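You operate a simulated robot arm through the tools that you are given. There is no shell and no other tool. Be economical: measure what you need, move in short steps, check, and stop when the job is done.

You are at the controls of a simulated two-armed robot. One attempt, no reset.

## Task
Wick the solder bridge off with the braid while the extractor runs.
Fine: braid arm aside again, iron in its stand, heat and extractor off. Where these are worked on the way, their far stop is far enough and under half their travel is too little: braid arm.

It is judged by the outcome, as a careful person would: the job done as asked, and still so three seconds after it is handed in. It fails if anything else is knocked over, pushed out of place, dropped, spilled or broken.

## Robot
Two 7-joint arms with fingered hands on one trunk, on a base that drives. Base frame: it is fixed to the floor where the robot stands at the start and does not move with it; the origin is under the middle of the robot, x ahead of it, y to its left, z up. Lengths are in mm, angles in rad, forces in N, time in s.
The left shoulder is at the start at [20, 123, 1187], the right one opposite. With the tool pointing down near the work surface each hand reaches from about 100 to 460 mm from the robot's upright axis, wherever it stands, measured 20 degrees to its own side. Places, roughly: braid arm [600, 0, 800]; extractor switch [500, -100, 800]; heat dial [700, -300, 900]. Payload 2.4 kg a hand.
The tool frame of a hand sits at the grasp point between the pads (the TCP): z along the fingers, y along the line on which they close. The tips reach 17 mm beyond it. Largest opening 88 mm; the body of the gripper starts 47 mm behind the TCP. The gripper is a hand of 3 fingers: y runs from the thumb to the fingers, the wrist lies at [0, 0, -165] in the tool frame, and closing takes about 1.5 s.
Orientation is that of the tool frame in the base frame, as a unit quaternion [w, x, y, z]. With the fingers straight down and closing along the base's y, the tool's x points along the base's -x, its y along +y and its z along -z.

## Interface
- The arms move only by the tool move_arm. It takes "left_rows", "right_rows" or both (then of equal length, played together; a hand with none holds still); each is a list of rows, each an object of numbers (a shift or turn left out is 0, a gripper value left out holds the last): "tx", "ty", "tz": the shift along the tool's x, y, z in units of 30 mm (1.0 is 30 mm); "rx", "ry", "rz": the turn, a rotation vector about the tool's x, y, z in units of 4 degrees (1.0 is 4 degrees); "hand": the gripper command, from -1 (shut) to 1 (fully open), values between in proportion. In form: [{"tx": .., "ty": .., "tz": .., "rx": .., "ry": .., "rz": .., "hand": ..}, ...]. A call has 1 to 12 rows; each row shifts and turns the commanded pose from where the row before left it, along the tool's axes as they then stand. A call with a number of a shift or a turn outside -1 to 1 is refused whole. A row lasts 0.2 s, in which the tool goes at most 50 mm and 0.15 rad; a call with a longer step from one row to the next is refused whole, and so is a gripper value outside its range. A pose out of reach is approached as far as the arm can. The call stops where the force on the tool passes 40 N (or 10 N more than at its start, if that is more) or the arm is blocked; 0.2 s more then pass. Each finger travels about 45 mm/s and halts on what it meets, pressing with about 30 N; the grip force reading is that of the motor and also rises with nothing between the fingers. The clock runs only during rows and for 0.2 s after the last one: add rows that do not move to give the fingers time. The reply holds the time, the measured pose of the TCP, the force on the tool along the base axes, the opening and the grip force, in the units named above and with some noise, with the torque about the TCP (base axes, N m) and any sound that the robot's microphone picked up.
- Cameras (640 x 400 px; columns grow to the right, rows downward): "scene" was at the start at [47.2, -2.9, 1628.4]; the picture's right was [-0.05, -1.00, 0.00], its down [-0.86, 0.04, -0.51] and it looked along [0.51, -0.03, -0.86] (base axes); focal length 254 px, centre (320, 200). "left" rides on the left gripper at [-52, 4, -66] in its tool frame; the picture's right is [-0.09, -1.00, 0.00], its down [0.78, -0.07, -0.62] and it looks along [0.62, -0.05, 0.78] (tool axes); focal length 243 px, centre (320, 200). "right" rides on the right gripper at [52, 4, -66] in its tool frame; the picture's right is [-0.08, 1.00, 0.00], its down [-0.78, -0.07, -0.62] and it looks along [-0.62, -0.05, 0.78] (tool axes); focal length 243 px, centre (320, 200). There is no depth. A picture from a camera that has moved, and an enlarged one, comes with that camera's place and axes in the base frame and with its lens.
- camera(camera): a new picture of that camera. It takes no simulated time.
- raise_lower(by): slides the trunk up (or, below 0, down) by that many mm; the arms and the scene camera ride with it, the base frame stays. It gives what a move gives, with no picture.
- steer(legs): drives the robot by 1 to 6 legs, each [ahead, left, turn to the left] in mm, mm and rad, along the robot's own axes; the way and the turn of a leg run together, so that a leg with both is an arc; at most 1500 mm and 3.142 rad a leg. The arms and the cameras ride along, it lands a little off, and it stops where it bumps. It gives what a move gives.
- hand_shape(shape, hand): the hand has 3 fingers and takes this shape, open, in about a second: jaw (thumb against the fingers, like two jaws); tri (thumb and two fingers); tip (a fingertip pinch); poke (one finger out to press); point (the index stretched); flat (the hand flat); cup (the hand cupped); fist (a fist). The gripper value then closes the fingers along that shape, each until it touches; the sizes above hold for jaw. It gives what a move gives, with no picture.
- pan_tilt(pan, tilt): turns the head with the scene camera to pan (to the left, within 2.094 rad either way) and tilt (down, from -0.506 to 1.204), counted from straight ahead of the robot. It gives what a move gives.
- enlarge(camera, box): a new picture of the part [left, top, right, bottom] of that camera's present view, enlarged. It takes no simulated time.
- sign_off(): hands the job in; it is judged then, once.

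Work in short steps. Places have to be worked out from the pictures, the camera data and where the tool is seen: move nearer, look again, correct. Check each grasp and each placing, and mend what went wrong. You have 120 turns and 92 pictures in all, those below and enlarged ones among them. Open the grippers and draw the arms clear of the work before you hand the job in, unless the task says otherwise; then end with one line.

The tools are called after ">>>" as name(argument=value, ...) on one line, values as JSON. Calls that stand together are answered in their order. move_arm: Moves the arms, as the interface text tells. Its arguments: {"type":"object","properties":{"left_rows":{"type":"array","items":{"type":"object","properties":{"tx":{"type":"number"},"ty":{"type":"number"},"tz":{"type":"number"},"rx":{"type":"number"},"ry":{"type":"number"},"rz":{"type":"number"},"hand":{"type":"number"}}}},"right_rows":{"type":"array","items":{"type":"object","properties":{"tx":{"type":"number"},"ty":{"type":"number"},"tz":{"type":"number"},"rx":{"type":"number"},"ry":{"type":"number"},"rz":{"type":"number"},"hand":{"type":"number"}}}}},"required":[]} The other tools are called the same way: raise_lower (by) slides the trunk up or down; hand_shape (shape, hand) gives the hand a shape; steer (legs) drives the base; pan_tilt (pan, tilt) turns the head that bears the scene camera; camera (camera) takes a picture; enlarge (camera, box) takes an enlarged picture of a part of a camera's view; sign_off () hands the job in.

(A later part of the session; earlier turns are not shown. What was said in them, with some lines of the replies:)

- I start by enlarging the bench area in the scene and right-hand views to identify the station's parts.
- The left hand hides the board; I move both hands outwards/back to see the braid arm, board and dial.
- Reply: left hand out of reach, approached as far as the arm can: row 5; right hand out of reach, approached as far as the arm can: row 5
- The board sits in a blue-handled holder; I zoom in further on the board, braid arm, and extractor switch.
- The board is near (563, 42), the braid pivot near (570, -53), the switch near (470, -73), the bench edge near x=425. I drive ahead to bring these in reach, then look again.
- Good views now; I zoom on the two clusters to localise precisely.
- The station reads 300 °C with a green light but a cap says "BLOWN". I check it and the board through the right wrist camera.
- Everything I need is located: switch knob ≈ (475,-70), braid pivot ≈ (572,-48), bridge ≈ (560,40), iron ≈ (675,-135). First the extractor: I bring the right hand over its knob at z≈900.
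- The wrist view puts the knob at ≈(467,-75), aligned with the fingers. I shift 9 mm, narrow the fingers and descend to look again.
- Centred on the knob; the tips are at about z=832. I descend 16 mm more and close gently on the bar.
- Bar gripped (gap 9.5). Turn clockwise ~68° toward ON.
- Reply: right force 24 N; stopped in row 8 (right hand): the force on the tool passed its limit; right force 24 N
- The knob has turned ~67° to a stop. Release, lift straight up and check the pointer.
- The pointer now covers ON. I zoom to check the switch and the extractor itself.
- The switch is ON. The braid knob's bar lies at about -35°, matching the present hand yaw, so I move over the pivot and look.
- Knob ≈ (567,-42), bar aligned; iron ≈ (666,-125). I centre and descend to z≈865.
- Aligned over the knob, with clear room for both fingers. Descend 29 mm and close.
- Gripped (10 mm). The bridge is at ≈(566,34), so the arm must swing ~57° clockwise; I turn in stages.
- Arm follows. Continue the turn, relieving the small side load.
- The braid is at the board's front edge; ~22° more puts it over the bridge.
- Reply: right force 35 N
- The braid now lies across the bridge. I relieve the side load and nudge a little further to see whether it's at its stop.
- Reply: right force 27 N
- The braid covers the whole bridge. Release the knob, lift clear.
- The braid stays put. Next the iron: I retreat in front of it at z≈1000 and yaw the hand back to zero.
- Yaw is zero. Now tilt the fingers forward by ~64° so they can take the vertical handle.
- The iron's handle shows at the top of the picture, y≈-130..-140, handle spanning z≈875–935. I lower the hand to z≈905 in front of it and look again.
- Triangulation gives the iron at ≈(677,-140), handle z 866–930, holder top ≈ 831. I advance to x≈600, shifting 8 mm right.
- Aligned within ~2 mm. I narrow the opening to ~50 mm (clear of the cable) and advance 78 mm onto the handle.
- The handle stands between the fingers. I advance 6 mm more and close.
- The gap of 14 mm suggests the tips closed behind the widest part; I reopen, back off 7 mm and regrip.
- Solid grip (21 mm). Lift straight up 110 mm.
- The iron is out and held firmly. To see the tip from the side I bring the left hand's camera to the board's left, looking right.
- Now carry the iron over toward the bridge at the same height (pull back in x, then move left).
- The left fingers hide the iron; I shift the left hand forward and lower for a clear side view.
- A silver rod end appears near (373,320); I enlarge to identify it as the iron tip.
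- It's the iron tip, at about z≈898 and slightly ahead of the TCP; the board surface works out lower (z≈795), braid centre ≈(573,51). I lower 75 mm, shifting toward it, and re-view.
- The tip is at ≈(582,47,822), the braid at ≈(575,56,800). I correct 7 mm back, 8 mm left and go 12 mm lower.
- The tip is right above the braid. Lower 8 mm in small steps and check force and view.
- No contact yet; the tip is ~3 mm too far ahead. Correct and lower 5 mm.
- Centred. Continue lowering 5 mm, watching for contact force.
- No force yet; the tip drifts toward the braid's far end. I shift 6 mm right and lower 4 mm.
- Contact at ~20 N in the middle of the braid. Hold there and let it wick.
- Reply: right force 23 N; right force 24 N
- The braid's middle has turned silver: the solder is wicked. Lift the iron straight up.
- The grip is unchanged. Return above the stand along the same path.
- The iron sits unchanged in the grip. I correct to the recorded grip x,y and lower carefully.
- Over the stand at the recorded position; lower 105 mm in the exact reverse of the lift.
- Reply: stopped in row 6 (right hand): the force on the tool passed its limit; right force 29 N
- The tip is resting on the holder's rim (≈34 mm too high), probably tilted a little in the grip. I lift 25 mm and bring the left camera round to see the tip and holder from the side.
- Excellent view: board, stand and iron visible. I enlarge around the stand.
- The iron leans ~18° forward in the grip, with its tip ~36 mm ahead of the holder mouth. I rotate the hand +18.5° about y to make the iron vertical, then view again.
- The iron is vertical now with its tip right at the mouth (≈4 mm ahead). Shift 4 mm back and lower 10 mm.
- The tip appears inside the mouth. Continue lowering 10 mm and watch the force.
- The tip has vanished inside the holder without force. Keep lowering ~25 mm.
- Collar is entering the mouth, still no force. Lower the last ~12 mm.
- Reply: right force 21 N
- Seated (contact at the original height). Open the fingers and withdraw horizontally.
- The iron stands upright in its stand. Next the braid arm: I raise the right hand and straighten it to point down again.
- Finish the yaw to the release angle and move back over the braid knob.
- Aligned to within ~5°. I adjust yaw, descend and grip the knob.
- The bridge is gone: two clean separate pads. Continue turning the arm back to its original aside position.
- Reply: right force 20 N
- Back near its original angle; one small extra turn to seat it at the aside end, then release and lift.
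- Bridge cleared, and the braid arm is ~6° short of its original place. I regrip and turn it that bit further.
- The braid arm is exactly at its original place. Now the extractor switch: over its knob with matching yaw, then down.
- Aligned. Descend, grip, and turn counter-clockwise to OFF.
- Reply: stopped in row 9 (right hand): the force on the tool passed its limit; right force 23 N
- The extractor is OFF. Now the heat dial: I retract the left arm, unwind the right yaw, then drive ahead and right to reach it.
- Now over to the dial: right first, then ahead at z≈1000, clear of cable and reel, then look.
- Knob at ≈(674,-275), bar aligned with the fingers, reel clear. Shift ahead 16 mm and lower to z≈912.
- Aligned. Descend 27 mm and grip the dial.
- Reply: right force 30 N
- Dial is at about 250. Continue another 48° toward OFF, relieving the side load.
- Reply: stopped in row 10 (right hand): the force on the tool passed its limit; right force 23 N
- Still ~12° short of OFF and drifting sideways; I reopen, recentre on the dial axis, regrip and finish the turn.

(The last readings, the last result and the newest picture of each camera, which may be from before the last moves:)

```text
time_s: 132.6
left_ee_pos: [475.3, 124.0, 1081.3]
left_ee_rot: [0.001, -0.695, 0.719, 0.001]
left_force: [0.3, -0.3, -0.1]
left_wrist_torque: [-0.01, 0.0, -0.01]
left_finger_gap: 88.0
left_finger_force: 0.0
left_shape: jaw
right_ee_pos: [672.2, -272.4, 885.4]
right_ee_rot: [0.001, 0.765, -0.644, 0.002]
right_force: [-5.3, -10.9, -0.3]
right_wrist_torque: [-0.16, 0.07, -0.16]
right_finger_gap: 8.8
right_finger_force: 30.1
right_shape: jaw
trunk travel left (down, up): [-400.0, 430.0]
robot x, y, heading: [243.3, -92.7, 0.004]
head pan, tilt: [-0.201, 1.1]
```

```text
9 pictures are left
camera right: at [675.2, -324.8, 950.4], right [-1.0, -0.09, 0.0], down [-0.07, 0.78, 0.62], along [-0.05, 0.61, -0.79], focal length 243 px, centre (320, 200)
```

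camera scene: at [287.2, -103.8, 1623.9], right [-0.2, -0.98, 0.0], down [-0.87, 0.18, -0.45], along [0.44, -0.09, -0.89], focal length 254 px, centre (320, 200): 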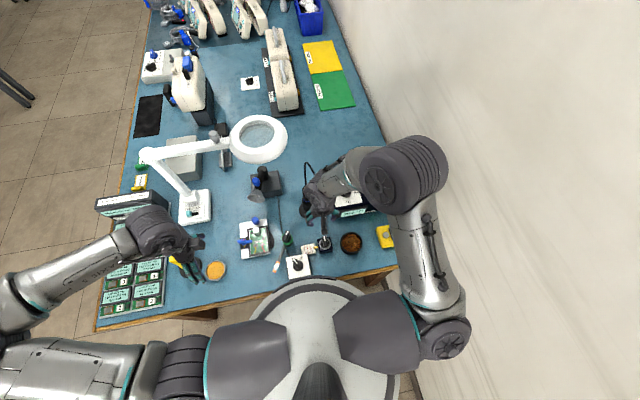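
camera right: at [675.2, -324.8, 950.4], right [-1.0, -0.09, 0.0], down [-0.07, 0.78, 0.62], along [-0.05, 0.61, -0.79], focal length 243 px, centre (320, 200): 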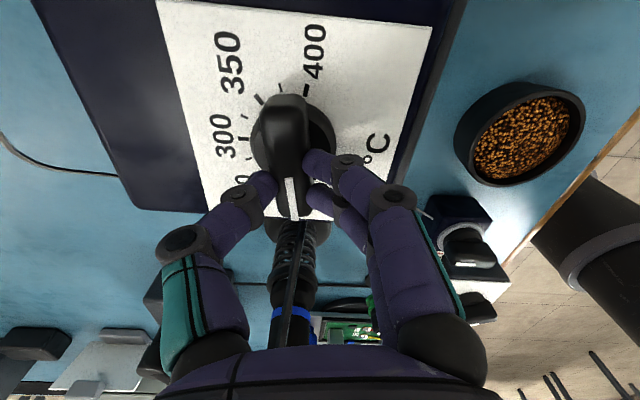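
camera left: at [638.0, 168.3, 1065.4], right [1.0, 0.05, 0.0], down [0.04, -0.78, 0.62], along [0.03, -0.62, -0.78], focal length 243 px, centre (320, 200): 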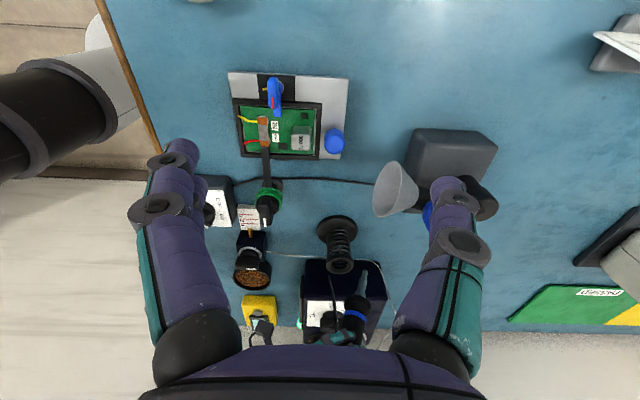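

The pointer is now at about OFF. A little more turn to find the stop, then release, lift and read the display.

>>> move_arm(right_rows=[{"rz": -0.8}, {"rz": -0.7}, {}])

>>> move_arm(right_rows=[{"hand": 0.1}, {}, {}, {}, {"tz": -0.6}, {"tz": -1}, {"tz": -1}])

>>> camera(camera="right")

```text
time_s: 133.4
left_ee_pos: [474.7, 123.5, 1080.8]
left_ee_rot: [0.001, -0.695, 0.719, 0.0]
left_force: [-0.6, 0.1, 0.2]
left_wrist_torque: [0.0, 0.0, 0.03]
left_finger_gap: 87.8
left_finger_force: 0.0
left_shape: jaw
right_ee_pos: [673.6, -272.3, 885.7]
right_ee_rot: [0.001, 0.797, -0.604, 0.002]
right_force: [-0.7, -18.4, -2.0]
right_wrist_torque: [-0.23, 0.1, -0.31]
right_finger_gap: 8.0
right_finger_force: 30.0
right_shape: jaw
trunk travel left (down, up): [-400.0, 430.0]
robot x, y, heading: [242.5, -90.9, -0.001]
head pan, tilt: [-0.201, 1.1]
```

```text
time_s: 135.0
left_ee_pos: [473.6, 125.5, 1081.3]
left_ee_rot: [0.001, -0.695, 0.719, -0.001]
left_force: [-0.1, 0.3, -0.4]
left_wrist_torque: [0.01, 0.0, -0.02]
left_finger_gap: 87.8
left_finger_force: 0.0
left_shape: jaw
right_ee_pos: [674.1, -272.2, 962.9]
right_ee_rot: [0.003, 0.797, -0.604, 0.002]
right_force: [-0.5, -0.7, 0.1]
right_wrist_torque: [-0.01, 0.0, -0.03]
right_finger_gap: 48.0
right_finger_force: 0.0
right_shape: jaw
trunk travel left (down, up): [-400.0, 430.0]
robot x, y, heading: [242.7, -92.0, -0.002]
head pan, tilt: [-0.201, 1.1]
```

```text
8 pictures are left
camera right: at [682.0, -323.2, 1028.6], right [-0.98, -0.19, 0.0], down [-0.15, 0.77, 0.62], along [-0.12, 0.61, -0.79], focal length 243 px, centre (320, 200)
```

right: 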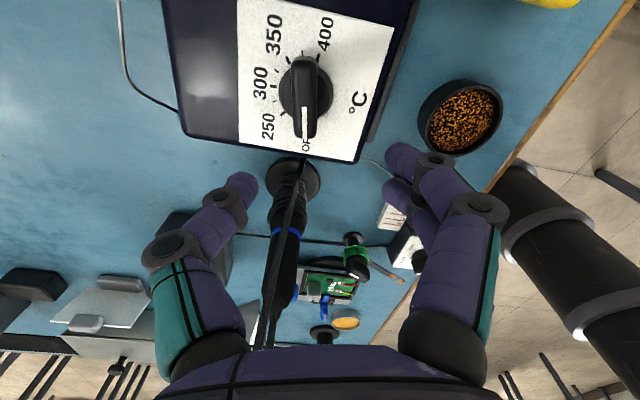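

The dial points at OFF. I withdraw the hand up and back and check the display from the scene camera.

>>> move_arm(right_rows=[{"tz": -0.6}, {"tz": -0.6}, {"tx": -0.234, "ty": 0.835, "tz": -0.2}, {"tx": -0.234, "ty": 0.835, "tz": -0.2}, {"tx": -0.234, "ty": 0.835, "tz": -0.2}, {"tx": -0.234, "ty": 0.835, "tz": -0.2}, {"tx": -0.234, "ty": 0.835, "tz": -0.2}, {"tx": -0.234, "ty": 0.835}, {"tx": -0.234, "ty": 0.835}])

>>> steer(legs=[[-150, 60, 0]])

>>> camera(camera="scene")

```text
time_s: 137.0
left_ee_pos: [475.2, 124.8, 1080.5]
left_ee_rot: [0.001, -0.695, 0.719, -0.001]
left_force: [0.0, 0.2, -0.3]
left_wrist_torque: [0.0, 0.01, 0.02]
left_finger_gap: 88.0
left_finger_force: 0.2
left_shape: jaw
right_ee_pos: [492.3, -271.9, 1024.3]
right_ee_rot: [0.002, 0.797, -0.604, 0.002]
right_force: [0.2, -1.0, 0.1]
right_wrist_torque: [0.03, -0.03, -0.01]
right_finger_gap: 47.7
right_finger_force: 0.1
right_shape: jaw
trunk travel left (down, up): [-400.0, 430.0]
robot x, y, heading: [245.2, -87.7, 0.001]
head pan, tilt: [-0.201, 1.1]
```

```text
time_s: 138.4
left_ee_pos: [324.1, 187.9, 1080.5]
left_ee_rot: [0.001, -0.694, 0.72, -0.001]
left_force: [0.9, -0.6, -0.2]
left_wrist_torque: [0.03, 0.03, 0.03]
left_finger_gap: 88.0
left_finger_force: 0.0
left_shape: jaw
right_ee_pos: [340.6, -208.7, 1025.8]
right_ee_rot: [0.002, 0.797, -0.604, 0.003]
right_force: [-0.7, -0.6, 0.0]
right_wrist_torque: [-0.04, -0.05, -0.02]
right_finger_gap: 48.1
right_finger_force: 0.2
right_shape: jaw
trunk travel left (down, up): [-400.0, 430.0]
robot x, y, heading: [95.0, -29.7, -0.008]
head pan, tilt: [-0.201, 1.1]
```

```text
7 pictures are left
camera scene: at [134.2, -38.9, 1624.0], right [-0.2, -0.98, 0.0], down [-0.87, 0.18, -0.45], along [0.45, -0.09, -0.89], focal length 254 px, centre (320, 200)
```

scene: 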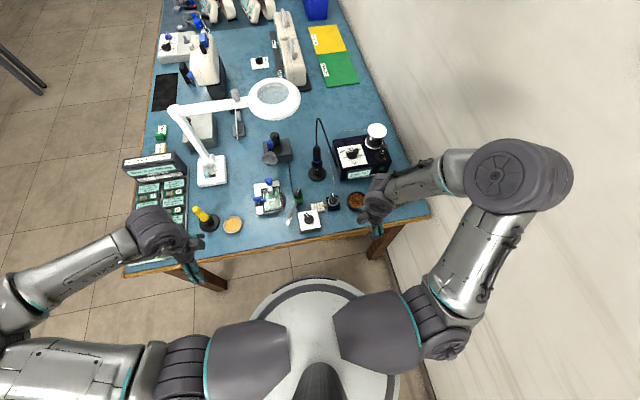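

Arms are clear. I zoom on the station and work area for a final check.

>>> enlarge(camera="scene", box=[295, 110, 405, 220])

>>> enlarge(camera="scene", box=[240, 165, 345, 240])

```text
3.64 times, centred on (350, 165) of scene
camera zoom: at [134.2, -38.9, 1624.0], right [-0.2, -0.98, 0.0], down [-0.87, 0.18, -0.45], along [0.45, -0.09, -0.89], focal length 922 px, centre (211, 327)
```

zoom: 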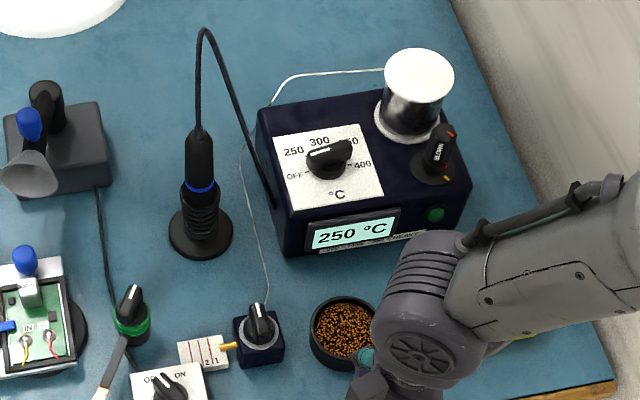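

```text
5.33 times, centred on (292, 202) of scene
camera zoom: at [134.2, -38.9, 1624.0], right [-0.2, -0.98, 0.0], down [-0.87, 0.18, -0.45], along [0.45, -0.09, -0.89], focal length 1352 px, centre (467, 187)
```

zoom: 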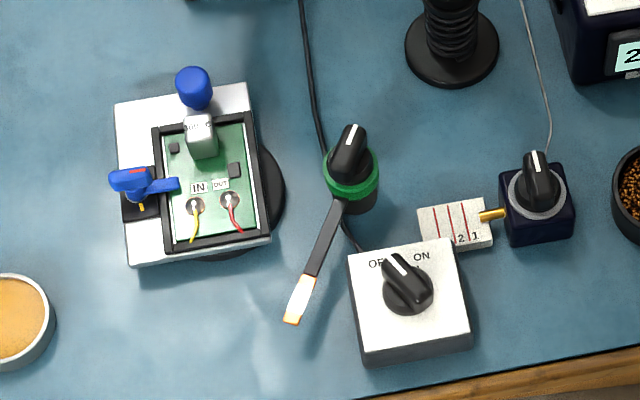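

The display reads 250 with the LED out — it may be cooling, or the dial may rest short of OFF. I wait a few seconds and zoom on the dial.

>>> move_arm(right_rows=[{"rz": 1}, {"rz": 1}, {"rz": 1}, {"rz": 1}, {"rz": 1}, {"rz": 1}, {"rz": 1}, {"rz": 1}, {"rz": 1}, {"rz": 1}, {"rz": 1}, {"rz": 1}])

>>> enlarge(camera="scene", box=[330, 130, 395, 185])

```text
time_s: 141.0
left_ee_pos: [325.4, 186.9, 1081.2]
left_ee_rot: [0.0, -0.694, 0.72, 0.0]
left_force: [0.1, -0.5, -0.6]
left_wrist_torque: [0.01, 0.03, 0.01]
left_finger_gap: 87.8
left_finger_force: 0.1
left_shape: jaw
right_ee_pos: [341.8, -209.6, 1024.2]
right_ee_rot: [-0.001, -0.483, 0.876, -0.002]
right_force: [0.5, 1.0, 0.2]
right_wrist_torque: [-0.01, 0.0, -0.01]
right_finger_gap: 47.9
right_finger_force: 0.1
right_shape: jaw
trunk travel left (down, up): [-400.0, 430.0]
robot x, y, heading: [94.2, -29.1, -0.005]
head pan, tilt: [-0.201, 1.1]
```

```text
7.27 times, centred on (362, 158) of scene
camera zoom: at [135.8, -39.5, 1623.9], right [-0.2, -0.98, 0.0], down [-0.87, 0.18, -0.45], along [0.44, -0.09, -0.89], focal length 1844 px, centre (11, 509)
```

zoom: 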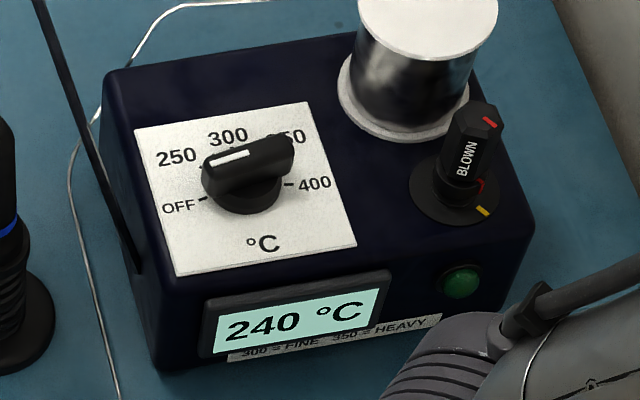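

The display is falling (240 °C, below the lowest setting), the LED is out and the pointer is at OFF. The bridge is gone, the braid arm is aside, the iron is in its stand, the extractor is off, and both arms are clear with hands open.

>>> sign_off()

```text
The job is handed in.
```

I wicked the solder bridge off with the extractor running, then put the braid arm aside, set the iron back in its stand and turned the heat and extractor off; I saw nothing else knocked over or moved.
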